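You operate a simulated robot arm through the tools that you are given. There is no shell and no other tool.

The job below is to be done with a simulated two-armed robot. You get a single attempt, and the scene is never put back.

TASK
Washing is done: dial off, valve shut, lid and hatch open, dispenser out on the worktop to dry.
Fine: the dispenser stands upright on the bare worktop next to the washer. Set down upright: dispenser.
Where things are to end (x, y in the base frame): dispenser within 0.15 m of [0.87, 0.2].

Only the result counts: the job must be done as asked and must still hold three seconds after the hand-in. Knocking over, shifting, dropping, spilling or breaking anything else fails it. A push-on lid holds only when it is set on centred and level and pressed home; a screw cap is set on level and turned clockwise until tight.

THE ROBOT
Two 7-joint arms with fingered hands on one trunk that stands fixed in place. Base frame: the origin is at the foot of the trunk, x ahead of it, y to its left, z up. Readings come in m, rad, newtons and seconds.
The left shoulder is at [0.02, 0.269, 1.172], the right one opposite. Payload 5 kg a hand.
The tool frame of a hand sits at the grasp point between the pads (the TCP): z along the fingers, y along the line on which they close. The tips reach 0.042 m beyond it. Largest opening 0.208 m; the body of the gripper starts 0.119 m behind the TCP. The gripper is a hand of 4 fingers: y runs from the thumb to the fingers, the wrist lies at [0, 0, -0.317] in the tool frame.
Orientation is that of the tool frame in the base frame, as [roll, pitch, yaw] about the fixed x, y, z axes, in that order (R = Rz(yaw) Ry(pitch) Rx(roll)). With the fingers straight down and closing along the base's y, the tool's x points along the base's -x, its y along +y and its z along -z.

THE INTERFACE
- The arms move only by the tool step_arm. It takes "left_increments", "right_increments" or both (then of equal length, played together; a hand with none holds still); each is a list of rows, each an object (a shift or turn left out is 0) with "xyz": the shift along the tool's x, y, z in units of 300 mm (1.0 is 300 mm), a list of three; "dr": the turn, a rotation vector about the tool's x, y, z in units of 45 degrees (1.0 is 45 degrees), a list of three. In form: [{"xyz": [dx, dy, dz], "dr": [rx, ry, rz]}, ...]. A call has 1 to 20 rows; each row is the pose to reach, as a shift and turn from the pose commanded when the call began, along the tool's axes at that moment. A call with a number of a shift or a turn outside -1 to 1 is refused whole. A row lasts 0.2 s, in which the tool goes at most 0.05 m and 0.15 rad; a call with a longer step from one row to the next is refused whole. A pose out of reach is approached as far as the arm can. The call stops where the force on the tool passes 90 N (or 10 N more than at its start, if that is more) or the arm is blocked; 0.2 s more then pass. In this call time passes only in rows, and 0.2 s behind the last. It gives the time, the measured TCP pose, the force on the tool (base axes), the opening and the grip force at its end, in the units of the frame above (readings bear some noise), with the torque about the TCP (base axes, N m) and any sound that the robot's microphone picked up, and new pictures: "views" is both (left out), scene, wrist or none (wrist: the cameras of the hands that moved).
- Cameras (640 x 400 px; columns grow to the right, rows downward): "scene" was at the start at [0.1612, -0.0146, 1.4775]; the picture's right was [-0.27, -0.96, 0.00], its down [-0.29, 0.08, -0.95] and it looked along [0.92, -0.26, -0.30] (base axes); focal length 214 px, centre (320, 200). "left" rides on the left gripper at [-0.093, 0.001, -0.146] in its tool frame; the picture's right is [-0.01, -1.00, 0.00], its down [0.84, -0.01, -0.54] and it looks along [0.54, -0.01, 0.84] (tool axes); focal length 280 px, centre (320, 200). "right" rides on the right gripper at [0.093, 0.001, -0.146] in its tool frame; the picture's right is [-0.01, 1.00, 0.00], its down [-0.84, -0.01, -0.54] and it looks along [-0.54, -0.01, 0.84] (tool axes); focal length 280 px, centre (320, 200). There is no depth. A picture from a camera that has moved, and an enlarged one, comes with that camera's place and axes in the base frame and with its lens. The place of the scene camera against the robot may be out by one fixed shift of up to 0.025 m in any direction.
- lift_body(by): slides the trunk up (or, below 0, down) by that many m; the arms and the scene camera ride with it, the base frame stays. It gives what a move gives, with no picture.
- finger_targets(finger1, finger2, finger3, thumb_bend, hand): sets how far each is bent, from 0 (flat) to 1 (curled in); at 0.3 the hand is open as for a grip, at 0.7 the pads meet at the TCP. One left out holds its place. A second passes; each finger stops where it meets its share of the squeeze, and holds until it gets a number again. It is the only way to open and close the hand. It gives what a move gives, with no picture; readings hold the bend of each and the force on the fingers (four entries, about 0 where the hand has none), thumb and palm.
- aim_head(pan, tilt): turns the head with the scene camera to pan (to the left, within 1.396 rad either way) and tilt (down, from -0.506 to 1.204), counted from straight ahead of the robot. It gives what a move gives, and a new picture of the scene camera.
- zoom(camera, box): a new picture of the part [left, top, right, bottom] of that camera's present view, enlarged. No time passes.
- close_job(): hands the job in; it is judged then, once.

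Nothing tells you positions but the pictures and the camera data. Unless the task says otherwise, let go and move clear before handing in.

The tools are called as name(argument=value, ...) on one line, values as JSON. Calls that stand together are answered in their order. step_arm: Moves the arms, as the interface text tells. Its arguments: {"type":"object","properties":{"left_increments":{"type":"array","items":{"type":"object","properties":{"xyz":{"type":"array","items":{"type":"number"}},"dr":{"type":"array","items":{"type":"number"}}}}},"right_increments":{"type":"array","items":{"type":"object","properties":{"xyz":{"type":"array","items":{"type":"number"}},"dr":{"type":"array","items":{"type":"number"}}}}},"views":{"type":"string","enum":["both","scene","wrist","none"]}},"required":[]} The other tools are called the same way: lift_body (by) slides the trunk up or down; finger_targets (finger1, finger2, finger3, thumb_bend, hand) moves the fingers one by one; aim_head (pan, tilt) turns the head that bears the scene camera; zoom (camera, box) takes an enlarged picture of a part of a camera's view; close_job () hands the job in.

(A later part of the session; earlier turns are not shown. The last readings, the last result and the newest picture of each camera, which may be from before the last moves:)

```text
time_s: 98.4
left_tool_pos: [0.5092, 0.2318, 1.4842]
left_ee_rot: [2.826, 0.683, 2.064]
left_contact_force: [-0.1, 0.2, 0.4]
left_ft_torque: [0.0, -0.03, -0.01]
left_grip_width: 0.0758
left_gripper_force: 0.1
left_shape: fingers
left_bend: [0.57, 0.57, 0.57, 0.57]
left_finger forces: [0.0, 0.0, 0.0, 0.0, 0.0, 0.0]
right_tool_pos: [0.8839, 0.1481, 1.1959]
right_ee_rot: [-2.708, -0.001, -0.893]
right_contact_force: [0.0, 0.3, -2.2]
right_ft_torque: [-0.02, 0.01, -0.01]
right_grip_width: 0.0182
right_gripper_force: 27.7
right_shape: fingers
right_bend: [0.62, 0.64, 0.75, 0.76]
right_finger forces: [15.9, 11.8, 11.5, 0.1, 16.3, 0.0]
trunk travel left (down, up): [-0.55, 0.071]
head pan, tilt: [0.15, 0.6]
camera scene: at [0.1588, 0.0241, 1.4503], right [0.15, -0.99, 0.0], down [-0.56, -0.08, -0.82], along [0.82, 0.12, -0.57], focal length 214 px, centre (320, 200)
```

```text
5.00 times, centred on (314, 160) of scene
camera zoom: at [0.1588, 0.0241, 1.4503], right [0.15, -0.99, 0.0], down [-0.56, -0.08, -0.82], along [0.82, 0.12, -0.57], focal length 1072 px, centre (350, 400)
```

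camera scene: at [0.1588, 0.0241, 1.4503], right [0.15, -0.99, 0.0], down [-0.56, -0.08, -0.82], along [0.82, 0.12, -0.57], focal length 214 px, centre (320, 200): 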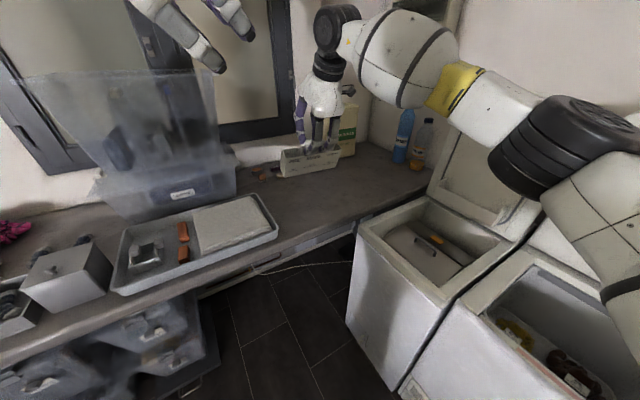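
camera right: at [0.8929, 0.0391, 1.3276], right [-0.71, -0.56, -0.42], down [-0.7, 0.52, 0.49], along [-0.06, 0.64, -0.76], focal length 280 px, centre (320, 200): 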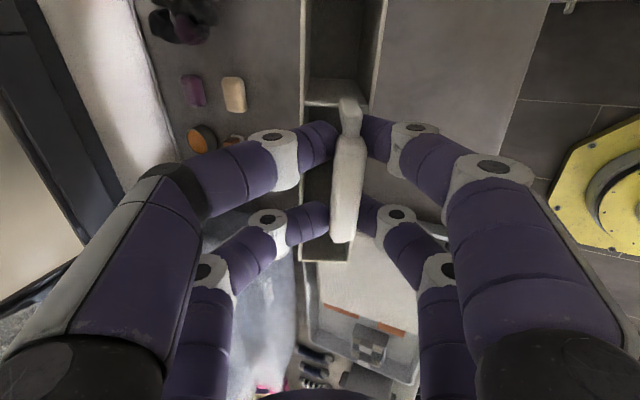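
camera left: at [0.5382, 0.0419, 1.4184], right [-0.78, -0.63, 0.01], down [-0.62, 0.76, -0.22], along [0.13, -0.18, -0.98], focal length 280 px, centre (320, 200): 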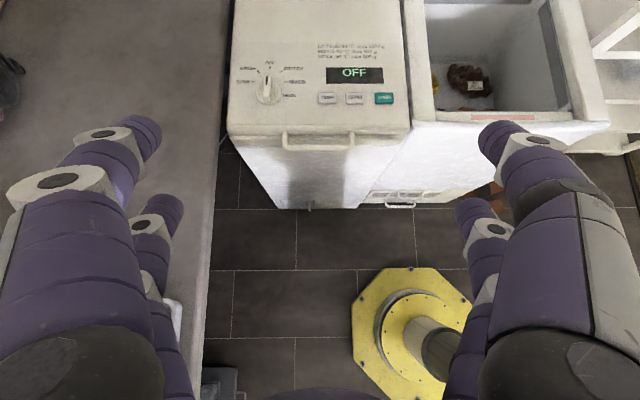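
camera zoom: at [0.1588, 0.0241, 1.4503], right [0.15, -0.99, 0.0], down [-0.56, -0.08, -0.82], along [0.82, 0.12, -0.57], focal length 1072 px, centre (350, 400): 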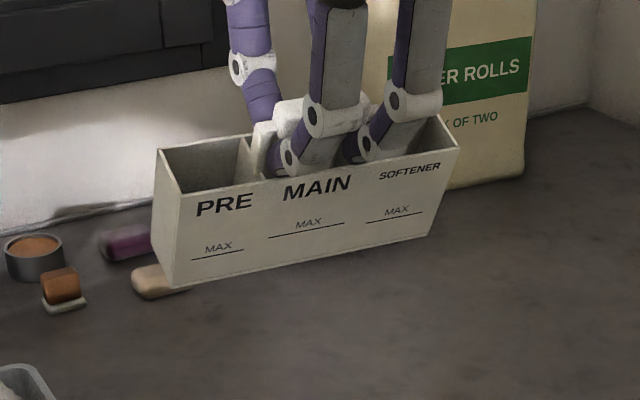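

It hangs nearly upright. Lower it in stages toward the worktop (surface ~0.873).

step_arm(right_increments=[{"xyz": [0, 0.06, 0.13]}, {"xyz": [0, 0.12, 0.26]}, {"xyz": [0, 0.182, 0.393]}], views="none")

zoom(camera="scene", box=[250, 130, 378, 210])

```text
time_s: 99.2
left_tool_pos: [0.5115, 0.2314, 1.4839]
left_ee_rot: [2.827, 0.684, 2.064]
left_contact_force: [0.0, 0.0, -1.7]
left_ft_torque: [0.03, 0.14, -0.06]
left_grip_width: 0.0762
left_gripper_force: 0.1
left_shape: fingers
left_bend: [0.57, 0.57, 0.57, 0.57]
left_finger forces: [0.1, 0.1, 0.0, 0.1, 0.0, 0.0]
right_tool_pos: [0.887, 0.1472, 1.0657]
right_ee_rot: [-2.709, -0.001, -0.896]
right_contact_force: [0.8, -1.4, -0.5]
right_ft_torque: [-0.03, 0.21, 0.04]
right_grip_width: 0.018
right_gripper_force: 27.9
right_shape: fingers
right_bend: [0.62, 0.64, 0.75, 0.76]
right_finger forces: [15.8, 12.0, 11.3, 0.0, 16.3, 0.0]
trunk travel left (down, up): [-0.55, 0.071]
head pan, tilt: [0.15, 0.6]
```

```text
5.00 times, centred on (314, 170) of scene
camera zoom: at [0.1604, 0.0238, 1.45], right [0.15, -0.99, 0.0], down [-0.56, -0.08, -0.82], along [0.81, 0.12, -0.57], focal length 1072 px, centre (350, 350)
```

zoom: 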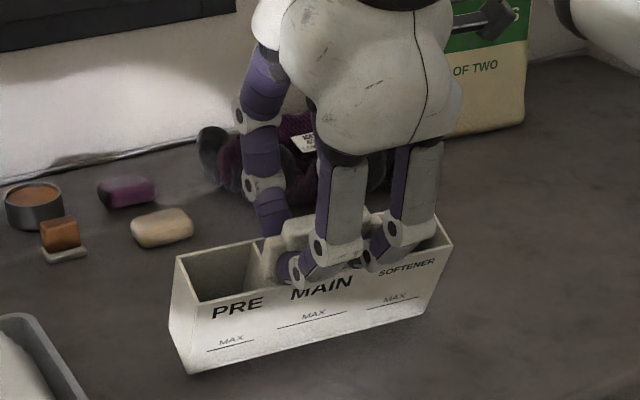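

step_arm(right_increments=[{"xyz": [0, 0.05, 0.106]}, {"xyz": [0, 0.098, 0.212]}], views="none")

zoom(camera="scene", box=[250, 140, 378, 220])

```text
time_s: 99.8
left_tool_pos: [0.5093, 0.2312, 1.4863]
left_ee_rot: [2.823, 0.685, 2.063]
left_contact_force: [-0.1, 0.5, -0.4]
left_ft_torque: [-0.03, -0.01, -0.03]
left_grip_width: 0.0758
left_gripper_force: 0.1
left_shape: fingers
left_bend: [0.57, 0.57, 0.57, 0.57]
left_finger forces: [0.0, 0.0, 0.0, 0.0, 0.1, 0.1]
right_tool_pos: [0.8843, 0.1471, 0.9987]
right_ee_rot: [-2.704, -0.001, -0.893]
right_contact_force: [-2.7, -5.9, 17.8]
right_ft_torque: [1.37, -0.38, 0.05]
right_grip_width: 0.0087
right_gripper_force: 43.4
right_shape: fingers
right_bend: [0.64, 0.65, 0.78, 0.78]
right_finger forces: [9.8, 11.6, 49.9, 0.1, 14.6, 0.1]
trunk travel left (down, up): [-0.55, 0.071]
head pan, tilt: [0.15, 0.6]
```

```text
5.00 times, centred on (314, 180) of scene
camera zoom: at [0.1575, 0.0235, 1.4506], right [0.15, -0.99, 0.0], down [-0.56, -0.08, -0.83], along [0.82, 0.12, -0.56], focal length 1072 px, centre (350, 300)
```

zoom: 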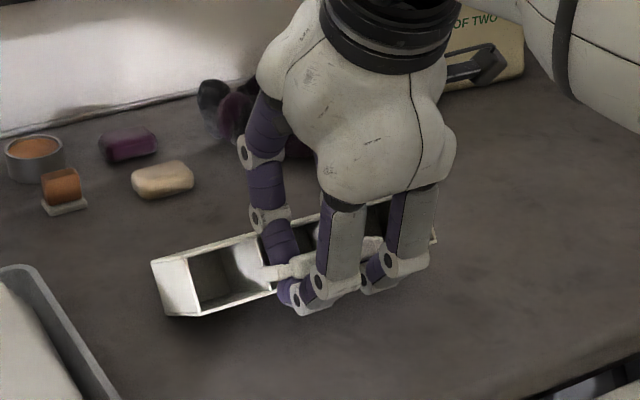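

The bottom touched earlier than expected and the dispenser pivoted in the grip. Raise 4 cm and look.

step_arm(right_increments=[{"xyz": [0, -0.028, -0.06]}, {"xyz": [0, -0.056, -0.121]}], views="wrist")

zoom(camera="scene", box=[250, 140, 378, 220])

zoom(camera="right", box=[160, 60, 480, 260])

```text
time_s: 100.4
left_tool_pos: [0.5088, 0.2328, 1.4857]
left_ee_rot: [2.826, 0.684, 2.062]
left_contact_force: [-0.4, -0.4, -0.3]
left_ft_torque: [-0.02, -0.03, 0.0]
left_grip_width: 0.0758
left_gripper_force: 0.1
left_shape: fingers
left_bend: [0.57, 0.57, 0.57, 0.57]
left_finger forces: [0.0, 0.0, 0.1, 0.1, 0.0, 0.1]
right_tool_pos: [0.8846, 0.149, 1.0352]
right_ee_rot: [-2.709, -0.002, -0.893]
right_contact_force: [-0.2, 0.8, -3.2]
right_ft_torque: [-0.03, 0.02, -0.02]
right_grip_width: 0.0078
right_gripper_force: 23.9
right_shape: fingers
right_bend: [0.64, 0.65, 0.77, 0.78]
right_finger forces: [8.6, 8.7, 13.7, 0.0, 17.3, 0.0]
trunk travel left (down, up): [-0.55, 0.071]
head pan, tilt: [0.15, 0.6]
camera right: at [0.8932, 0.0365, 1.1682], right [-0.72, -0.56, -0.42], down [-0.7, 0.52, 0.49], along [-0.06, 0.64, -0.76], focal length 280 px, centre (320, 200)
```

right: 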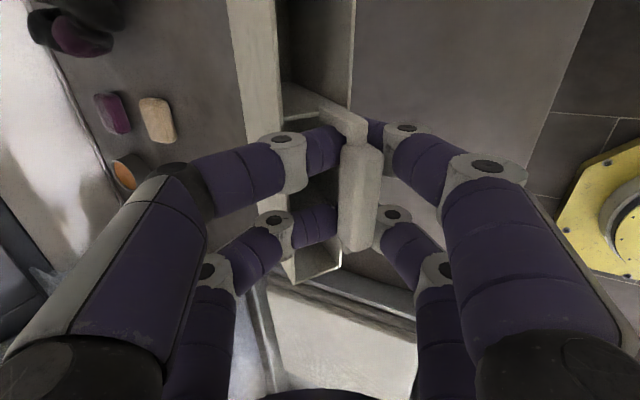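

```text
5.00 times, centred on (314, 180) of scene
camera zoom: at [0.1586, 0.0241, 1.4504], right [0.15, -0.99, 0.0], down [-0.56, -0.08, -0.83], along [0.82, 0.12, -0.56], focal length 1072 px, centre (350, 300)
```

zoom: 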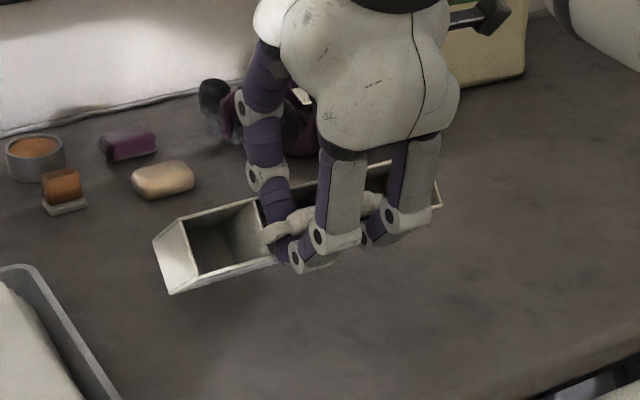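

```text
2.00 times, centred on (320, 160) of right
camera zoom: at [0.8932, 0.0365, 1.1682], right [-0.72, -0.56, -0.42], down [-0.7, 0.52, 0.49], along [-0.06, 0.64, -0.76], focal length 561 px, centre (320, 280)
```

zoom: 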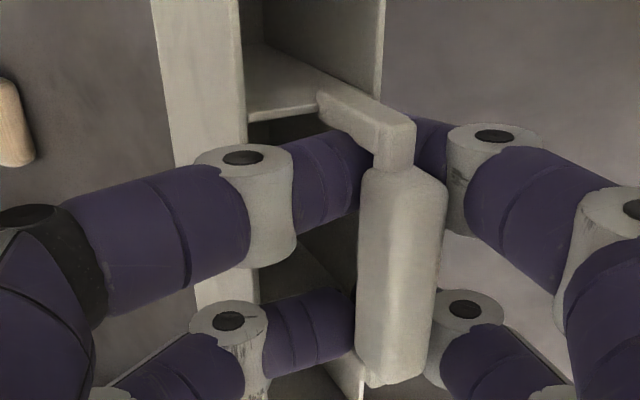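

The dispenser has tilted ~45° in the grip (bottom toward the wall). The bar sits in a V formed by the fingers, so I'll loosen very slightly to let it swing upright under its own weight.

finger_targets(hand="right", finger1=0.63, finger2=0.64, finger3=0.75, thumb_bend=0.76)

zoom(camera="scene", box=[250, 140, 378, 220])

zoom(camera="right", box=[160, 60, 480, 260])

```text
time_s: 101.4
left_tool_pos: [0.5089, 0.2327, 1.4847]
left_ee_rot: [2.827, 0.684, 2.064]
left_contact_force: [0.5, 0.6, -0.2]
left_ft_torque: [0.01, 0.04, -0.01]
left_grip_width: 0.0758
left_gripper_force: 0.1
left_shape: fingers
left_bend: [0.57, 0.57, 0.57, 0.57]
left_finger forces: [0.1, 0.1, 0.0, 0.1, 0.0, 0.0]
right_tool_pos: [0.8848, 0.1485, 1.0365]
right_ee_rot: [-2.709, -0.003, -0.894]
right_contact_force: [0.9, -0.5, -1.5]
right_ft_torque: [-0.02, 0.1, 0.01]
right_grip_width: 0.0166
right_gripper_force: 5.2
right_shape: fingers
right_bend: [0.63, 0.64, 0.75, 0.75]
right_finger forces: [1.1, 0.8, 4.1, 0.0, 4.6, 0.0]
trunk travel left (down, up): [-0.55, 0.071]
head pan, tilt: [0.15, 0.6]
```

```text
5.00 times, centred on (314, 180) of scene
camera zoom: at [0.1589, 0.0239, 1.4503], right [0.15, -0.99, 0.0], down [-0.56, -0.08, -0.82], along [0.82, 0.12, -0.57], focal length 1072 px, centre (350, 300)
```

zoom: 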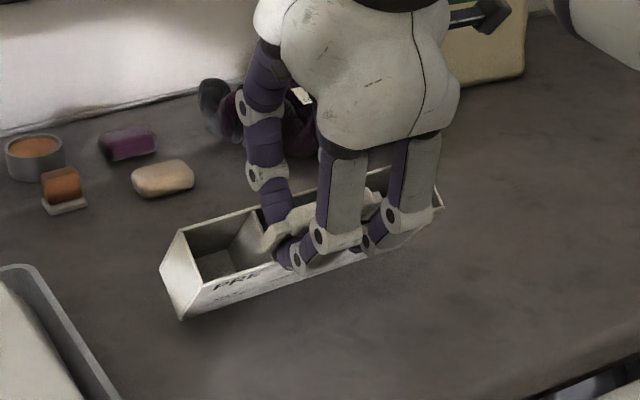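

```text
2.00 times, centred on (320, 160) of right
camera zoom: at [0.8936, 0.0362, 1.1686], right [-0.72, -0.56, -0.42], down [-0.7, 0.52, 0.49], along [-0.06, 0.64, -0.76], focal length 561 px, centre (320, 280)
```

zoom: 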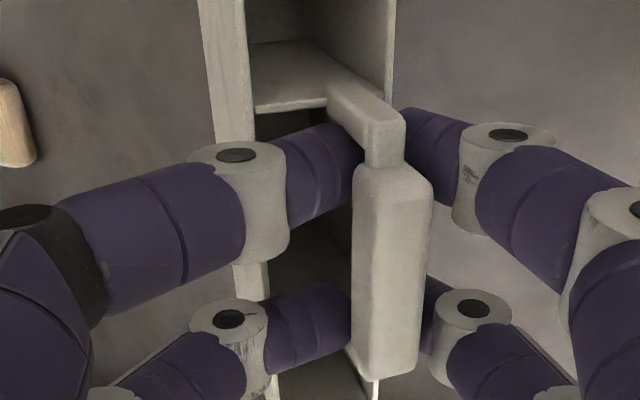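

It's swinging back. Loosen the thumb side a hair more.

finger_targets(hand="right", finger1=0.635, finger2=0.645, finger3=0.735, thumb_bend=0.735)

zoom(camera="scene", box=[250, 140, 378, 220])

zoom(camera="right", box=[160, 60, 480, 260])

```text
time_s: 102.4
left_tool_pos: [0.5109, 0.2316, 1.4848]
left_ee_rot: [2.825, 0.682, 2.062]
left_contact_force: [0.4, 0.4, 0.5]
left_ft_torque: [0.03, 0.01, 0.03]
left_grip_width: 0.0756
left_gripper_force: 0.0
left_shape: fingers
left_bend: [0.57, 0.57, 0.57, 0.57]
left_finger forces: [0.1, 0.0, 0.0, 0.0, 0.0, 0.1]
right_tool_pos: [0.8851, 0.1482, 1.0379]
right_ee_rot: [-2.709, -0.003, -0.893]
right_contact_force: [-0.5, 0.1, 0.3]
right_ft_torque: [0.01, -0.01, -0.02]
right_grip_width: 0.0209
right_gripper_force: 0.7
right_shape: fingers
right_bend: [0.63, 0.64, 0.73, 0.73]
right_finger forces: [0.0, 0.4, 0.2, 0.2, 0.1, 0.0]
trunk travel left (down, up): [-0.55, 0.071]
head pan, tilt: [0.15, 0.6]
```

```text
5.00 times, centred on (314, 180) of scene
camera zoom: at [0.1587, 0.0239, 1.4503], right [0.15, -0.99, 0.0], down [-0.56, -0.08, -0.83], along [0.82, 0.12, -0.56], focal length 1072 px, centre (350, 300)
```

zoom: 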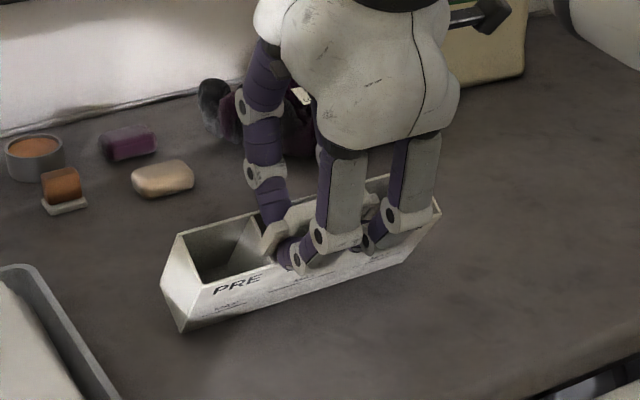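

```text
2.00 times, centred on (320, 160) of right
camera zoom: at [0.8935, 0.0362, 1.1687], right [-0.72, -0.56, -0.42], down [-0.7, 0.52, 0.49], along [-0.06, 0.64, -0.76], focal length 561 px, centre (320, 280)
```

zoom: 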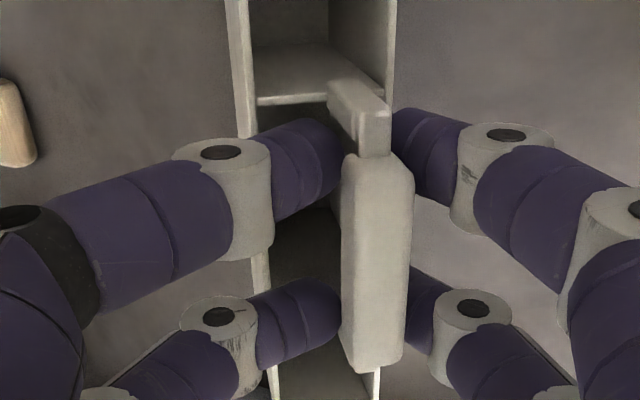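

The dispenser now seems to rest on its front-bottom edge, still leaning ~20°. I'll nudge the hand toward the wall to bring it upright around that edge.

step_arm(right_increments=[{"xyz": [0, -0.03, 0.014]}, {"xyz": [0, -0.06, 0.028]}], views="none")

zoom(camera="scene", box=[250, 140, 378, 220])

zoom(camera="right", box=[160, 60, 480, 260])

```text
time_s: 103.0
left_tool_pos: [0.5095, 0.2313, 1.4854]
left_ee_rot: [2.826, 0.684, 2.062]
left_contact_force: [1.3, 0.4, 0.9]
left_ft_torque: [0.01, 0.01, 0.01]
left_grip_width: 0.0759
left_gripper_force: 0.1
left_shape: fingers
left_bend: [0.57, 0.57, 0.57, 0.57]
left_finger forces: [0.1, 0.0, 0.0, 0.1, 0.1, 0.0]
right_tool_pos: [0.9016, 0.1605, 1.0378]
right_ee_rot: [-2.709, -0.002, -0.895]
right_contact_force: [-0.6, -0.8, 0.9]
right_ft_torque: [-0.02, 0.02, -0.01]
right_grip_width: 0.0207
right_gripper_force: 0.6
right_shape: fingers
right_bend: [0.63, 0.64, 0.73, 0.73]
right_finger forces: [0.6, 0.2, 0.1, 0.0, 0.1, 0.1]
trunk travel left (down, up): [-0.55, 0.071]
head pan, tilt: [0.15, 0.6]
```

```text
5.00 times, centred on (314, 180) of scene
camera zoom: at [0.1587, 0.0239, 1.4503], right [0.15, -0.99, 0.0], down [-0.56, -0.08, -0.83], along [0.82, 0.12, -0.56], focal length 1072 px, centre (350, 300)
```

zoom: 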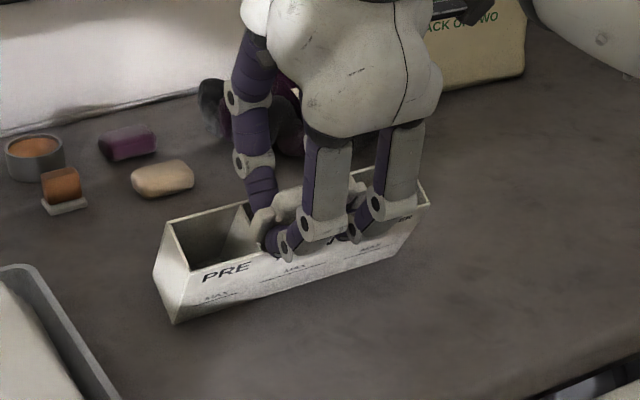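

```text
2.00 times, centred on (320, 160) of right
camera zoom: at [0.9089, 0.0488, 1.1687], right [-0.72, -0.56, -0.42], down [-0.7, 0.52, 0.49], along [-0.06, 0.64, -0.76], focal length 561 px, centre (320, 280)
```

zoom: 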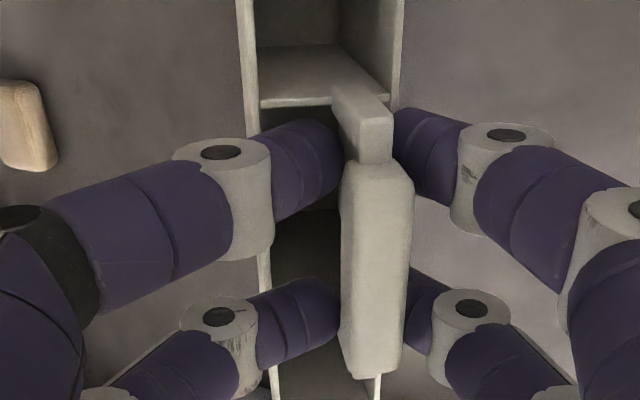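

step_arm(right_increments=[{"xyz": [0, 0.01, 0.02]}, {"xyz": [0, 0.021, 0.0454]}], views="none")

zoom(camera="scene", box=[250, 140, 378, 220])

zoom(camera="right", box=[160, 60, 480, 260])

```text
time_s: 103.6
left_tool_pos: [0.508, 0.233, 1.4857]
left_ee_rot: [2.825, 0.686, 2.063]
left_contact_force: [0.4, -0.7, 0.3]
left_ft_torque: [-0.02, -0.01, 0.02]
left_grip_width: 0.0758
left_gripper_force: 0.0
left_shape: fingers
left_bend: [0.57, 0.57, 0.57, 0.57]
left_finger forces: [0.0, 0.0, 0.0, 0.0, 0.1, 0.1]
right_tool_pos: [0.9009, 0.1606, 1.0219]
right_ee_rot: [-2.709, -0.003, -0.894]
right_contact_force: [-0.5, -1.4, 0.5]
right_ft_torque: [-0.01, 0.01, 0.05]
right_grip_width: 0.0204
right_gripper_force: 0.3
right_shape: fingers
right_bend: [0.63, 0.64, 0.73, 0.73]
right_finger forces: [0.7, 0.5, 0.0, 0.0, 0.0, 0.0]
trunk travel left (down, up): [-0.55, 0.071]
head pan, tilt: [0.15, 0.6]
```

```text
5.00 times, centred on (314, 180) of scene
camera zoom: at [0.1588, 0.0239, 1.4503], right [0.15, -0.99, 0.0], down [-0.56, -0.08, -0.83], along [0.82, 0.12, -0.56], focal length 1072 px, centre (350, 300)
```

zoom: 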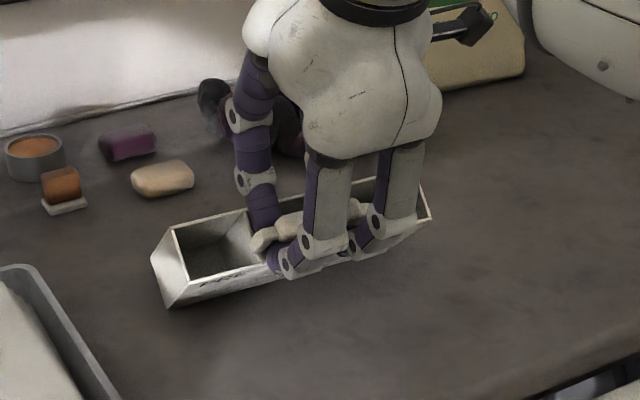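

```text
2.00 times, centred on (320, 160) of right
camera zoom: at [0.9087, 0.0483, 1.1534], right [-0.72, -0.56, -0.42], down [-0.7, 0.52, 0.49], along [-0.06, 0.64, -0.76], focal length 561 px, centre (320, 280)
```

zoom: 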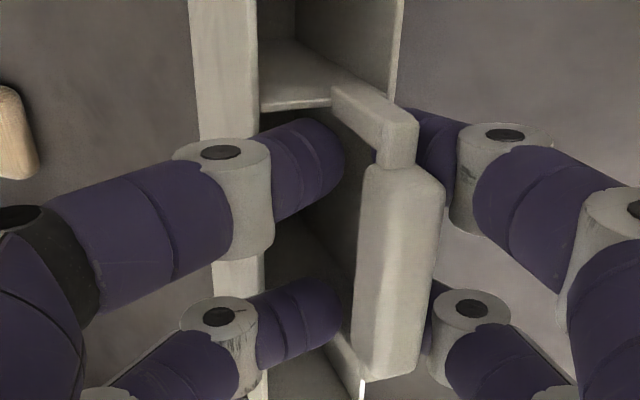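

The bottom edge rests on the worktop and the top leans on the front fingers. I'll rise slightly and push the handle toward the wall so it rocks upright.

step_arm(right_increments=[{"xyz": [0, -0.025, -0.054]}, {"xyz": [0, -0.0857, -0.026]}, {"xyz": [0, -0.146, 0.002]}, {"xyz": [0, -0.207, 0.03]}], views="none")

zoom(camera="scene", box=[250, 140, 378, 220])

zoom(camera="right", box=[160, 60, 480, 260])

```text
time_s: 104.6
left_tool_pos: [0.509, 0.2339, 1.4845]
left_ee_rot: [2.827, 0.684, 2.065]
left_contact_force: [0.6, 0.1, -0.7]
left_ft_torque: [-0.13, -0.02, -0.05]
left_grip_width: 0.0758
left_gripper_force: 0.1
left_shape: fingers
left_bend: [0.57, 0.57, 0.57, 0.57]
left_finger forces: [0.0, 0.0, 0.0, 0.1, 0.0, 0.1]
right_tool_pos: [0.9477, 0.2003, 1.0395]
right_ee_rot: [-2.709, -0.001, -0.891]
right_contact_force: [-0.8, 1.5, -1.0]
right_ft_torque: [-0.07, 0.05, -0.07]
right_grip_width: 0.0205
right_gripper_force: 0.7
right_shape: fingers
right_bend: [0.63, 0.64, 0.73, 0.73]
right_finger forces: [0.2, 0.3, 0.4, 0.1, 0.0, 0.0]
trunk travel left (down, up): [-0.55, 0.071]
head pan, tilt: [0.15, 0.6]
```

```text
5.00 times, centred on (314, 180) of scene
camera zoom: at [0.1589, 0.025, 1.4502], right [0.15, -0.99, 0.0], down [-0.56, -0.09, -0.82], along [0.82, 0.12, -0.57], focal length 1072 px, centre (350, 300)
```

zoom: 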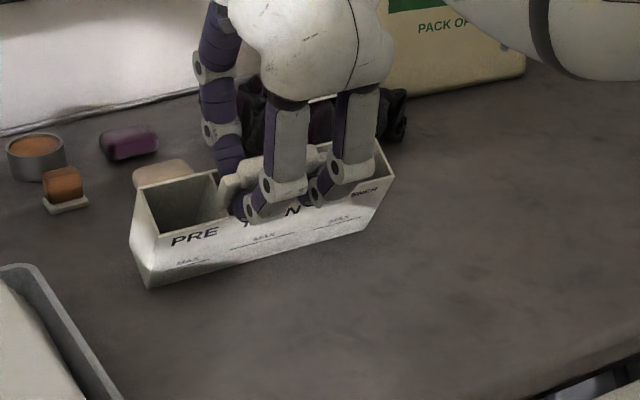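

```text
2.00 times, centred on (320, 160) of right
camera zoom: at [0.9559, 0.0882, 1.1713], right [-0.72, -0.56, -0.42], down [-0.7, 0.52, 0.49], along [-0.06, 0.64, -0.76], focal length 561 px, centre (320, 280)
```

zoom: 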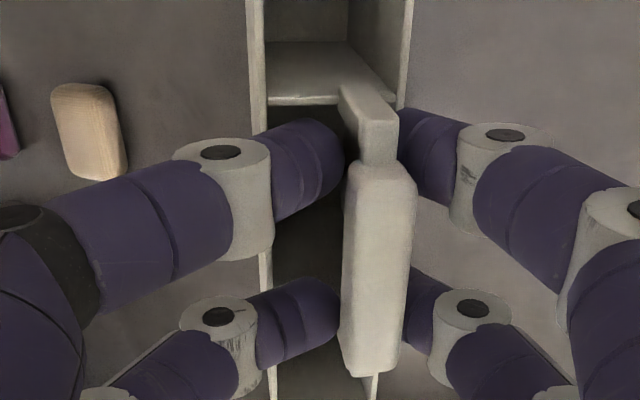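

It slides rather than rocks, because the worktop blocks its swing. I'll grip again, raise it well clear and back toward the target, then let it swing upright freely.

finger_targets(hand="right", finger1=0.8, finger2=0.8, finger3=0.78, thumb_bend=0.78)

step_arm(right_increments=[{"xyz": [0, -0.05, -0.11]}, {"xyz": [0, -0.1, -0.22]}, {"xyz": [0, -0.02, -0.26]}, {"xyz": [0, 0.06, -0.3]}], views="none")

zoom(camera="scene", box=[250, 110, 378, 190])

zoom(camera="right", box=[160, 60, 480, 260])

```text
time_s: 105.6
left_tool_pos: [0.5078, 0.231, 1.4855]
left_ee_rot: [2.826, 0.684, 2.064]
left_contact_force: [-1.0, -0.6, -0.1]
left_ft_torque: [0.06, 0.03, -0.02]
left_grip_width: 0.0758
left_gripper_force: 0.0
left_shape: fingers
left_bend: [0.57, 0.57, 0.57, 0.57]
left_finger forces: [0.1, 0.0, 0.0, 0.0, 0.0, 0.0]
right_tool_pos: [0.9476, 0.1978, 1.0382]
right_ee_rot: [-2.709, -0.001, -0.893]
right_contact_force: [-0.1, -0.2, -2.0]
right_ft_torque: [-0.01, 0.09, 0.0]
right_grip_width: 0.0093
right_gripper_force: 24.7
right_shape: fingers
right_bend: [0.65, 0.66, 0.77, 0.77]
right_finger forces: [11.0, 12.1, 11.6, 0.0, 12.8, 0.1]
trunk travel left (down, up): [-0.55, 0.071]
head pan, tilt: [0.15, 0.6]
```

```text
time_s: 106.6
left_tool_pos: [0.5087, 0.2321, 1.4854]
left_ee_rot: [2.827, 0.685, 2.065]
left_contact_force: [0.5, -0.4, -0.1]
left_ft_torque: [0.01, 0.0, 0.02]
left_grip_width: 0.076
left_gripper_force: 0.1
left_shape: fingers
left_bend: [0.57, 0.57, 0.57, 0.57]
left_finger forces: [0.0, 0.1, 0.0, 0.1, 0.0, 0.0]
right_tool_pos: [0.9045, 0.1661, 1.1134]
right_ee_rot: [-2.708, -0.001, -0.893]
right_contact_force: [-1.5, 1.0, -0.8]
right_ft_torque: [-0.08, -0.04, -0.06]
right_grip_width: 0.009
right_gripper_force: 22.9
right_shape: fingers
right_bend: [0.65, 0.66, 0.77, 0.77]
right_finger forces: [10.8, 11.2, 11.7, 0.0, 12.9, 0.0]
trunk travel left (down, up): [-0.55, 0.071]
head pan, tilt: [0.15, 0.6]
```

```text
5.00 times, centred on (314, 150) of scene
camera zoom: at [0.1585, 0.024, 1.4504], right [0.15, -0.99, 0.0], down [-0.56, -0.08, -0.83], along [0.82, 0.12, -0.56], focal length 1072 px, centre (350, 450)
```

zoom: 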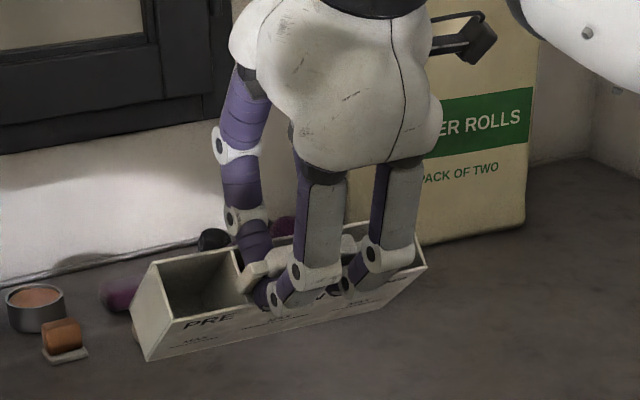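

```text
2.00 times, centred on (320, 160) of right
camera zoom: at [0.9121, 0.0532, 1.2458], right [-0.72, -0.56, -0.42], down [-0.7, 0.52, 0.49], along [-0.06, 0.64, -0.76], focal length 561 px, centre (320, 280)
```

zoom: 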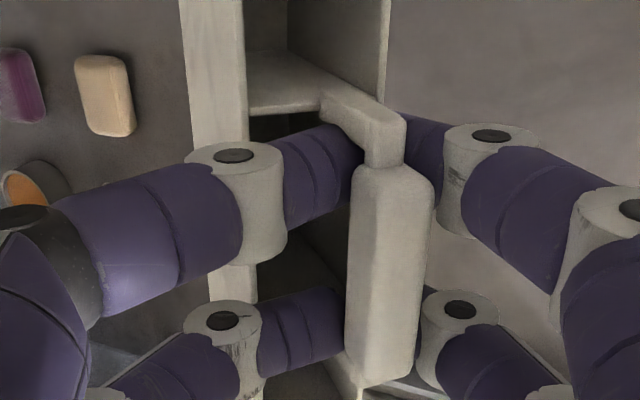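

Now loosen gradually to let it swing to vertical.

finger_targets(hand="right", finger1=0.64, finger2=0.65, finger3=0.75, thumb_bend=0.75)

zoom(camera="scene", box=[250, 110, 378, 190])

zoom(camera="right", box=[160, 60, 480, 260])

```text
time_s: 107.6
left_tool_pos: [0.5103, 0.2321, 1.4845]
left_ee_rot: [2.824, 0.684, 2.064]
left_contact_force: [-0.1, 0.3, 0.2]
left_ft_torque: [-0.01, 0.0, -0.02]
left_grip_width: 0.0756
left_gripper_force: 0.0
left_shape: fingers
left_bend: [0.57, 0.57, 0.57, 0.57]
left_finger forces: [0.1, 0.0, 0.0, 0.0, 0.1, 0.1]
right_tool_pos: [0.9044, 0.1653, 1.1135]
right_ee_rot: [-2.708, -0.001, -0.894]
right_contact_force: [0.0, -0.1, -2.6]
right_ft_torque: [-0.08, 0.06, -0.01]
right_grip_width: 0.0157
right_gripper_force: 3.0
right_shape: fingers
right_bend: [0.64, 0.64, 0.74, 0.75]
right_finger forces: [1.1, 2.1, 2.0, 0.1, 0.9, 0.0]
trunk travel left (down, up): [-0.55, 0.071]
head pan, tilt: [0.15, 0.6]
```

```text
5.00 times, centred on (314, 150) of scene
camera zoom: at [0.1589, 0.024, 1.4503], right [0.15, -0.99, 0.0], down [-0.56, -0.08, -0.82], along [0.82, 0.12, -0.57], focal length 1072 px, centre (350, 450)
```

zoom: 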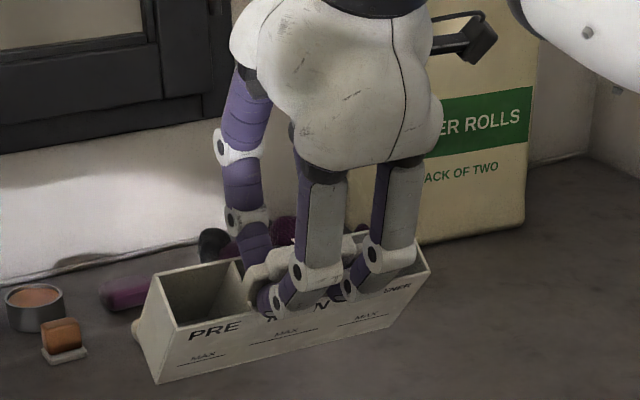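

```text
2.00 times, centred on (320, 160) of right
camera zoom: at [0.9129, 0.0526, 1.2456], right [-0.72, -0.56, -0.42], down [-0.7, 0.52, 0.49], along [-0.06, 0.64, -0.76], focal length 561 px, centre (320, 280)
```

zoom: 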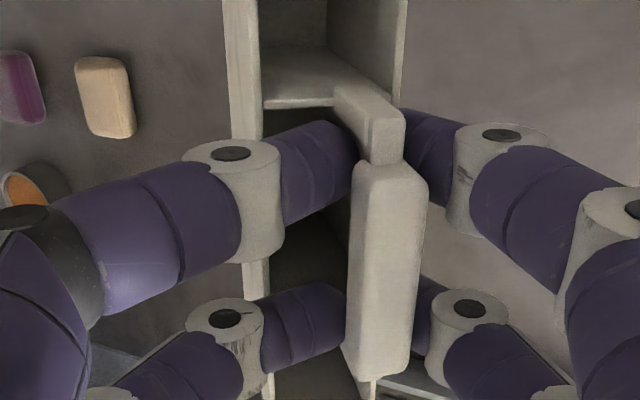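

finger_targets(hand="right", finger1=0.64, finger2=0.645, finger3=0.738, thumb_bend=0.742)

zoom(camera="scene", box=[250, 110, 378, 190])

zoom(camera="right", box=[160, 60, 480, 260])

```text
time_s: 108.6
left_tool_pos: [0.5093, 0.2325, 1.4846]
left_ee_rot: [2.827, 0.685, 2.063]
left_contact_force: [0.7, -0.3, -0.1]
left_ft_torque: [-0.01, -0.02, 0.0]
left_grip_width: 0.0758
left_gripper_force: 0.1
left_shape: fingers
left_bend: [0.57, 0.57, 0.57, 0.57]
left_finger forces: [0.1, 0.1, 0.0, 0.0, 0.0, 0.1]
right_tool_pos: [0.9048, 0.1656, 1.113]
right_ee_rot: [-2.709, -0.001, -0.894]
right_contact_force: [0.3, 0.2, -1.2]
right_ft_torque: [-0.02, 0.02, -0.03]
right_grip_width: 0.0183
right_gripper_force: 1.6
right_shape: fingers
right_bend: [0.63, 0.64, 0.73, 0.74]
right_finger forces: [1.3, 0.6, 0.4, 0.1, 1.4, 0.0]
trunk travel left (down, up): [-0.55, 0.071]
head pan, tilt: [0.15, 0.6]
```

```text
5.00 times, centred on (314, 150) of scene
camera zoom: at [0.1588, 0.0239, 1.4503], right [0.15, -0.99, 0.0], down [-0.56, -0.08, -0.83], along [0.82, 0.12, -0.56], focal length 1072 px, centre (350, 450)
```

zoom: 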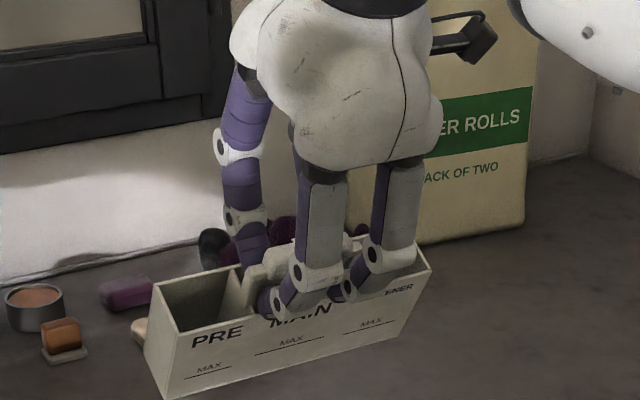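

```text
2.00 times, centred on (320, 160) of right
camera zoom: at [0.9129, 0.0526, 1.2456], right [-0.72, -0.56, -0.42], down [-0.7, 0.52, 0.49], along [-0.06, 0.64, -0.76], focal length 561 px, centre (320, 280)
```

zoom: 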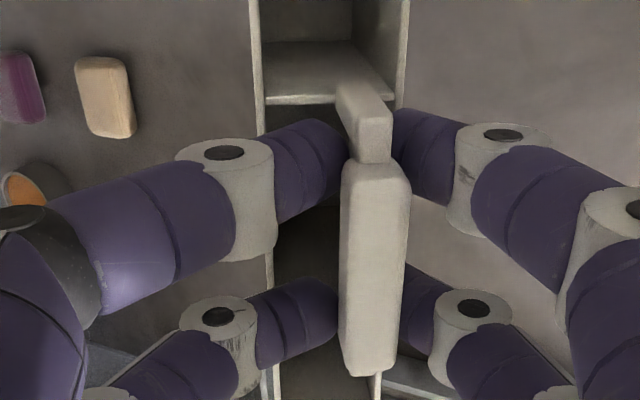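

The thumb side is blocking it from hanging fully vertical (still ~28° off). The fix is to rotate the hand more upright, which needs the spot a bit closer. I'll raise the trunk a little and firm up the grip first.

finger_targets(hand="right", finger1=0.68, finger2=0.68, finger3=0.755, thumb_bend=0.755)

lift_body(by=0.068)

zoom(camera="scene", box=[220, 100, 412, 220])

```text
time_s: 109.6
left_tool_pos: [0.509, 0.2322, 1.4848]
left_ee_rot: [2.826, 0.684, 2.063]
left_contact_force: [-0.7, 0.2, -0.4]
left_ft_torque: [0.03, 0.01, 0.01]
left_grip_width: 0.076
left_gripper_force: 0.2
left_shape: fingers
left_bend: [0.57, 0.57, 0.57, 0.57]
left_finger forces: [0.1, 0.0, 0.0, 0.1, 0.0, 0.1]
right_tool_pos: [0.9053, 0.1639, 1.1137]
right_ee_rot: [-2.709, -0.002, -0.893]
right_contact_force: [-0.1, 0.0, -0.9]
right_ft_torque: [-0.07, 0.05, 0.0]
right_grip_width: 0.0119
right_gripper_force: 7.8
right_shape: fingers
right_bend: [0.65, 0.66, 0.74, 0.74]
right_finger forces: [3.9, 3.6, 3.5, 0.1, 3.8, 0.0]
trunk travel left (down, up): [-0.55, 0.071]
head pan, tilt: [0.15, 0.6]
```

```text
time_s: 110.7
left_tool_pos: [0.509, 0.2315, 1.5514]
left_ee_rot: [2.825, 0.685, 2.064]
left_contact_force: [0.4, 0.5, -0.3]
left_ft_torque: [-0.03, 0.03, -0.05]
left_grip_width: 0.0759
left_gripper_force: 0.1
left_shape: fingers
left_bend: [0.57, 0.57, 0.57, 0.57]
left_finger forces: [0.0, 0.0, 0.0, 0.0, 0.1, 0.0]
right_tool_pos: [0.9056, 0.1649, 1.1811]
right_ee_rot: [-2.71, -0.002, -0.895]
right_contact_force: [0.3, 0.8, -1.8]
right_ft_torque: [-0.05, 0.07, 0.01]
right_grip_width: 0.0118
right_gripper_force: 8.0
right_shape: fingers
right_bend: [0.65, 0.66, 0.74, 0.74]
right_finger forces: [3.9, 3.7, 3.6, 0.0, 3.9, 0.0]
trunk travel left (down, up): [-0.618, 0.003]
head pan, tilt: [0.15, 0.6]
```

```text
3.33 times, centred on (316, 160) of scene
camera zoom: at [0.1586, 0.0242, 1.5181], right [0.15, -0.99, 0.0], down [-0.56, -0.08, -0.82], along [0.82, 0.12, -0.57], focal length 715 px, centre (333, 333)
```

zoom: 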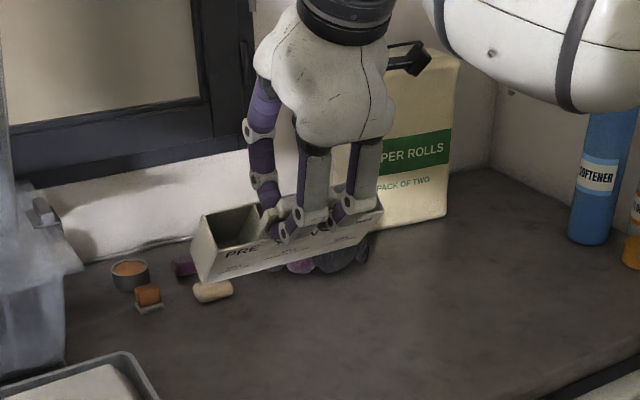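

Now rotate the hand nearer to vertical while moving to a slightly closer spot.

step_arm(right_increments=[{"xyz": [-0.01, 0.075, 0.021], "dr": [-0.11, 0, 0]}, {"xyz": [-0.021, 0.15, 0.042], "dr": [-0.22, 0, 0]}, {"xyz": [-0.032, 0.226, 0.064], "dr": [-0.33, 0, 0]}, {"xyz": [-0.042, 0.301, 0.085], "dr": [-0.438, 0, 0]}], views="wrist")

zoom(camera="scene", box=[220, 100, 412, 220])

```text
time_s: 111.7
left_tool_pos: [0.5083, 0.2316, 1.5526]
left_ee_rot: [2.825, 0.684, 2.062]
left_contact_force: [0.4, 0.4, 0.2]
left_ft_torque: [-0.05, -0.01, -0.02]
left_grip_width: 0.0761
left_gripper_force: 0.1
left_shape: fingers
left_bend: [0.57, 0.57, 0.57, 0.57]
left_finger forces: [0.1, 0.1, 0.0, 0.0, 0.0, 0.0]
right_tool_pos: [0.8423, 0.1299, 1.1213]
right_ee_rot: [-3.053, -0.001, -0.893]
right_contact_force: [-0.4, -0.5, -1.4]
right_ft_torque: [0.0, 0.05, 0.02]
right_grip_width: 0.0119
right_gripper_force: 7.1
right_shape: fingers
right_bend: [0.65, 0.66, 0.74, 0.74]
right_finger forces: [3.7, 3.4, 3.7, 0.0, 3.9, 0.0]
trunk travel left (down, up): [-0.618, 0.003]
head pan, tilt: [0.15, 0.6]
camera right: at [0.8883, 0.048, 1.266], right [-0.79, -0.61, -0.09], down [-0.56, 0.64, 0.54], along [-0.27, 0.47, -0.84], focal length 280 px, centre (320, 200)
```

right: 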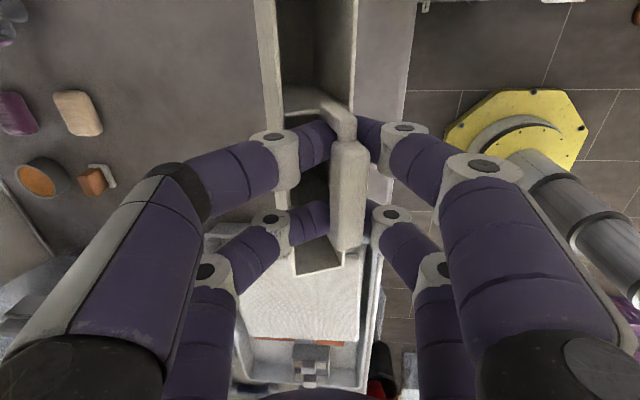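

```text
3.33 times, centred on (316, 160) of scene
camera zoom: at [0.1581, 0.0242, 1.5184], right [0.15, -0.99, 0.0], down [-0.56, -0.08, -0.82], along [0.82, 0.12, -0.57], focal length 715 px, centre (333, 333)
```

zoom: 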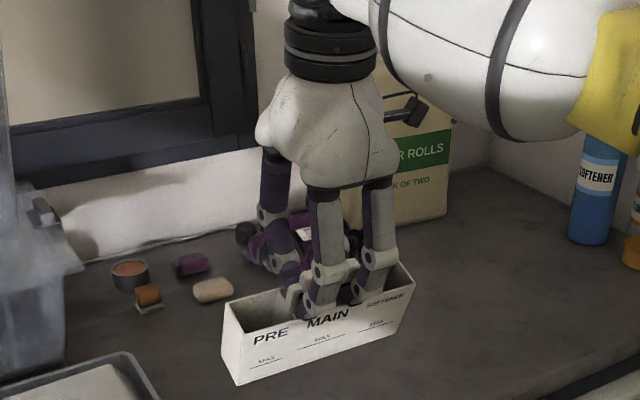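

Much better. Zoom in on the dispenser to judge how level it is.

zoom(camera="scene", box=[275, 170, 355, 220])

zoom(camera="left", box=[0, 0, 640, 400])

```text
8.00 times, centred on (315, 195) of scene
camera zoom: at [0.1581, 0.0242, 1.5184], right [0.15, -0.99, 0.0], down [-0.56, -0.08, -0.82], along [0.82, 0.12, -0.57], focal length 1716 px, centre (360, 240)
```

zoom: 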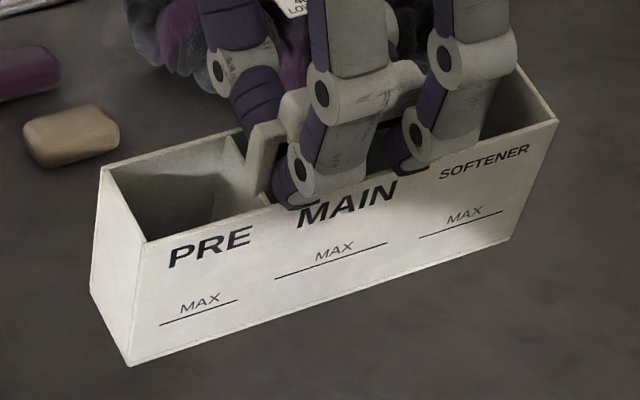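

```text
1.00 times, centred on (320, 200) of left (not enlarged: the box is as wide or as high as the picture)
camera zoom: at [0.463, 0.2241, 1.7184], right [-0.74, -0.63, -0.23], down [-0.62, 0.77, -0.14], along [0.27, 0.04, -0.96], focal length 280 px, centre (320, 200)
```

zoom: 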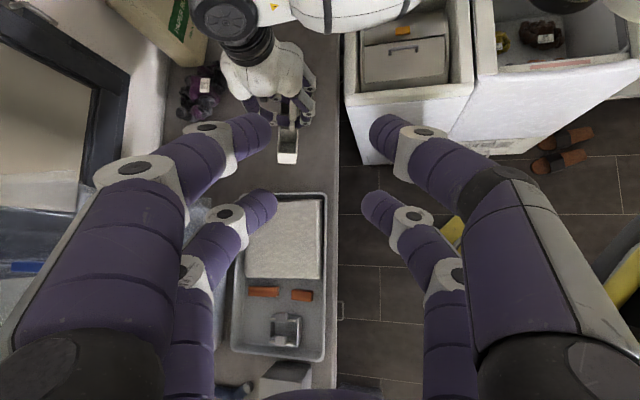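

It's about 20° off. With the hand nearly vertical, loosening again should let it hang closer to plumb.

finger_targets(hand="right", finger1=0.64, finger2=0.645, finger3=0.735, thumb_bend=0.737)

zoom(camera="scene", box=[275, 170, 355, 220])

zoom(camera="right", box=[160, 60, 480, 260])

```text
time_s: 112.7
left_tool_pos: [0.5088, 0.2312, 1.5522]
left_ee_rot: [2.825, 0.684, 2.063]
left_contact_force: [-0.1, 0.7, -0.5]
left_ft_torque: [0.02, 0.02, -0.02]
left_grip_width: 0.0761
left_gripper_force: 0.1
left_shape: fingers
left_bend: [0.57, 0.57, 0.57, 0.57]
left_finger forces: [0.0, 0.0, 0.0, 0.1, 0.0, 0.1]
right_tool_pos: [0.8411, 0.1294, 1.1203]
right_ee_rot: [-3.053, -0.001, -0.893]
right_contact_force: [0.0, 0.4, -0.6]
right_ft_torque: [0.01, -0.01, 0.0]
right_grip_width: 0.0194
right_gripper_force: 1.0
right_shape: fingers
right_bend: [0.64, 0.64, 0.73, 0.73]
right_finger forces: [0.4, 0.9, 0.8, 0.0, 0.6, 0.0]
trunk travel left (down, up): [-0.618, 0.003]
head pan, tilt: [0.15, 0.6]
```

```text
8.00 times, centred on (315, 195) of scene
camera zoom: at [0.1576, 0.0238, 1.5185], right [0.15, -0.99, 0.0], down [-0.56, -0.08, -0.83], along [0.82, 0.12, -0.56], focal length 1716 px, centre (360, 240)
```

zoom: 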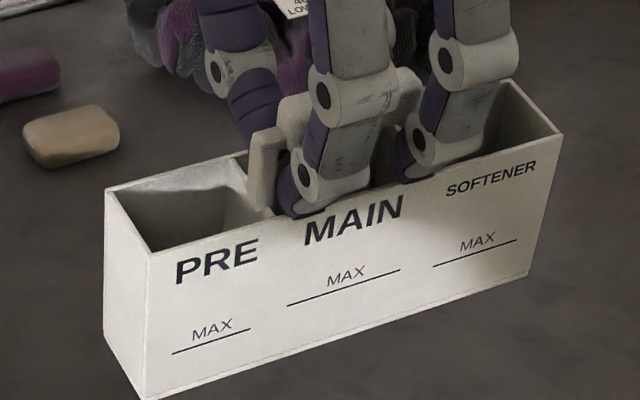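

```text
2.00 times, centred on (320, 160) of right
camera zoom: at [0.8878, 0.0479, 1.2663], right [-0.79, -0.61, -0.09], down [-0.56, 0.64, 0.54], along [-0.27, 0.47, -0.84], focal length 561 px, centre (320, 280)
```

zoom: 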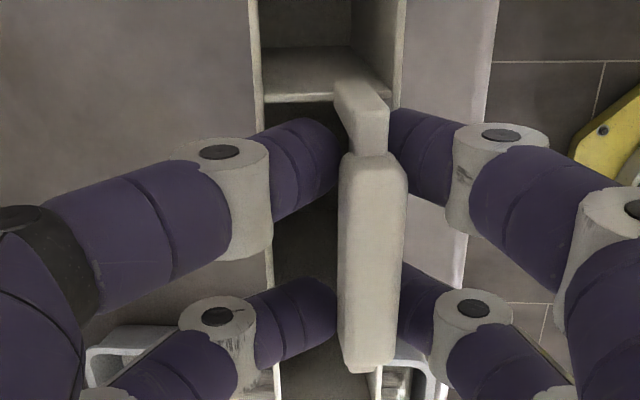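

Only ~10° now. Lower slowly toward the worktop with this light hold.

step_arm(right_increments=[{"xyz": [0, 0.007, 0.075]}, {"xyz": [0, 0.0135, 0.15]}, {"xyz": [0, 0.02, 0.225]}, {"xyz": [0, 0.025, 0.28]}], views="none")

zoom(camera="scene", box=[275, 180, 355, 230])

```text
time_s: 113.7
left_tool_pos: [0.504, 0.2298, 1.5552]
left_ee_rot: [2.822, 0.685, 2.06]
left_contact_force: [-0.3, -0.1, -0.1]
left_ft_torque: [0.04, -0.06, 0.09]
left_grip_width: 0.0761
left_gripper_force: 0.1
left_shape: fingers
left_bend: [0.57, 0.57, 0.57, 0.57]
left_finger forces: [0.1, 0.1, 0.0, 0.0, 0.0, 0.0]
right_tool_pos: [0.8398, 0.1297, 1.0441]
right_ee_rot: [-3.046, -0.004, -0.895]
right_contact_force: [-10.0, -6.9, 53.7]
right_ft_torque: [-1.4, 0.92, -0.22]
right_grip_width: 0.0163
right_gripper_force: 30.6
right_shape: fingers
right_bend: [0.71, 0.64, 0.73, 0.72]
right_finger forces: [38.7, 16.0, 2.5, 0.1, 3.7, 0.0]
trunk travel left (down, up): [-0.618, 0.003]
head pan, tilt: [0.15, 0.6]
```

```text
8.00 times, centred on (315, 205) of scene
camera zoom: at [0.1531, 0.0224, 1.5199], right [0.15, -0.99, 0.0], down [-0.56, -0.08, -0.83], along [0.82, 0.12, -0.56], focal length 1716 px, centre (360, 160)
```

zoom: 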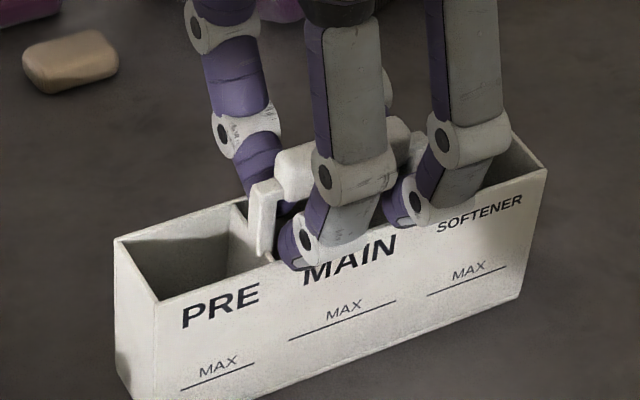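

It has landed and the hand is pressing on it. Ease up 12 mm.

step_arm(right_increments=[{"xyz": [0, -0.0036, -0.04]}], views="none")

zoom(camera="scene", box=[275, 180, 371, 240])

zoom(camera="right", box=[160, 60, 480, 260])

```text
time_s: 114.1
left_tool_pos: [0.508, 0.2324, 1.5519]
left_ee_rot: [2.824, 0.683, 2.064]
left_contact_force: [0.5, 0.6, 0.2]
left_ft_torque: [0.02, 0.02, -0.02]
left_grip_width: 0.0759
left_gripper_force: 0.1
left_shape: fingers
left_bend: [0.57, 0.57, 0.57, 0.57]
left_finger forces: [0.0, 0.0, 0.1, 0.1, 0.0, 0.0]
right_tool_pos: [0.8404, 0.1302, 1.0461]
right_ee_rot: [-3.054, -0.001, -0.893]
right_contact_force: [-3.4, -1.4, 14.0]
right_ft_torque: [-0.83, 0.15, -0.17]
right_grip_width: 0.0168
right_gripper_force: 13.9
right_shape: fingers
right_bend: [0.64, 0.64, 0.72, 0.72]
right_finger forces: [21.1, 0.0, 3.0, 0.0, 2.7, 0.1]
trunk travel left (down, up): [-0.618, 0.003]
head pan, tilt: [0.15, 0.6]
```

```text
6.67 times, centred on (323, 210) of scene
camera zoom: at [0.1567, 0.0237, 1.5183], right [0.15, -0.99, 0.0], down [-0.56, -0.08, -0.83], along [0.82, 0.12, -0.56], focal length 1430 px, centre (300, 133)
```

zoom: 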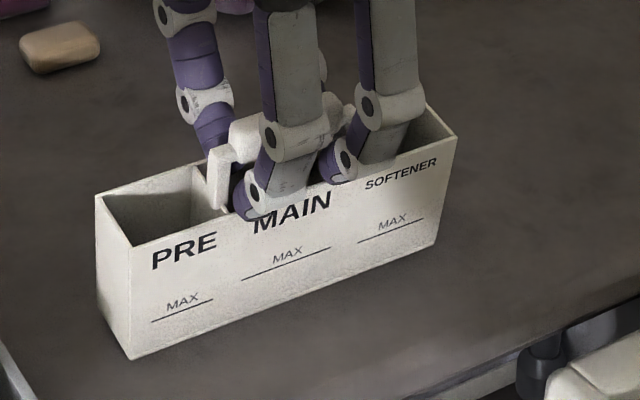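

```text
2.00 times, centred on (320, 160) of right
camera zoom: at [0.8875, 0.0482, 1.1918], right [-0.79, -0.61, -0.09], down [-0.56, 0.64, 0.54], along [-0.27, 0.47, -0.84], focal length 561 px, centre (320, 280)
```

zoom: 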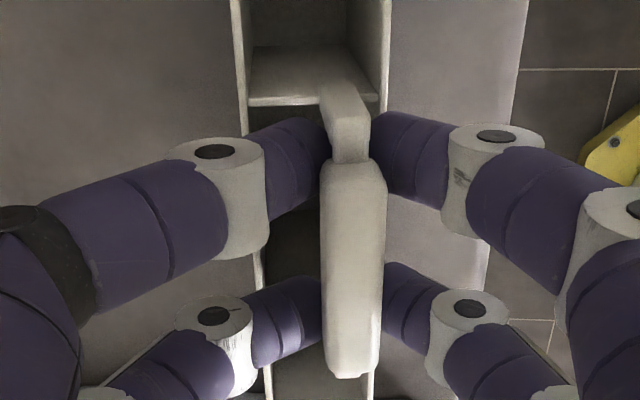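

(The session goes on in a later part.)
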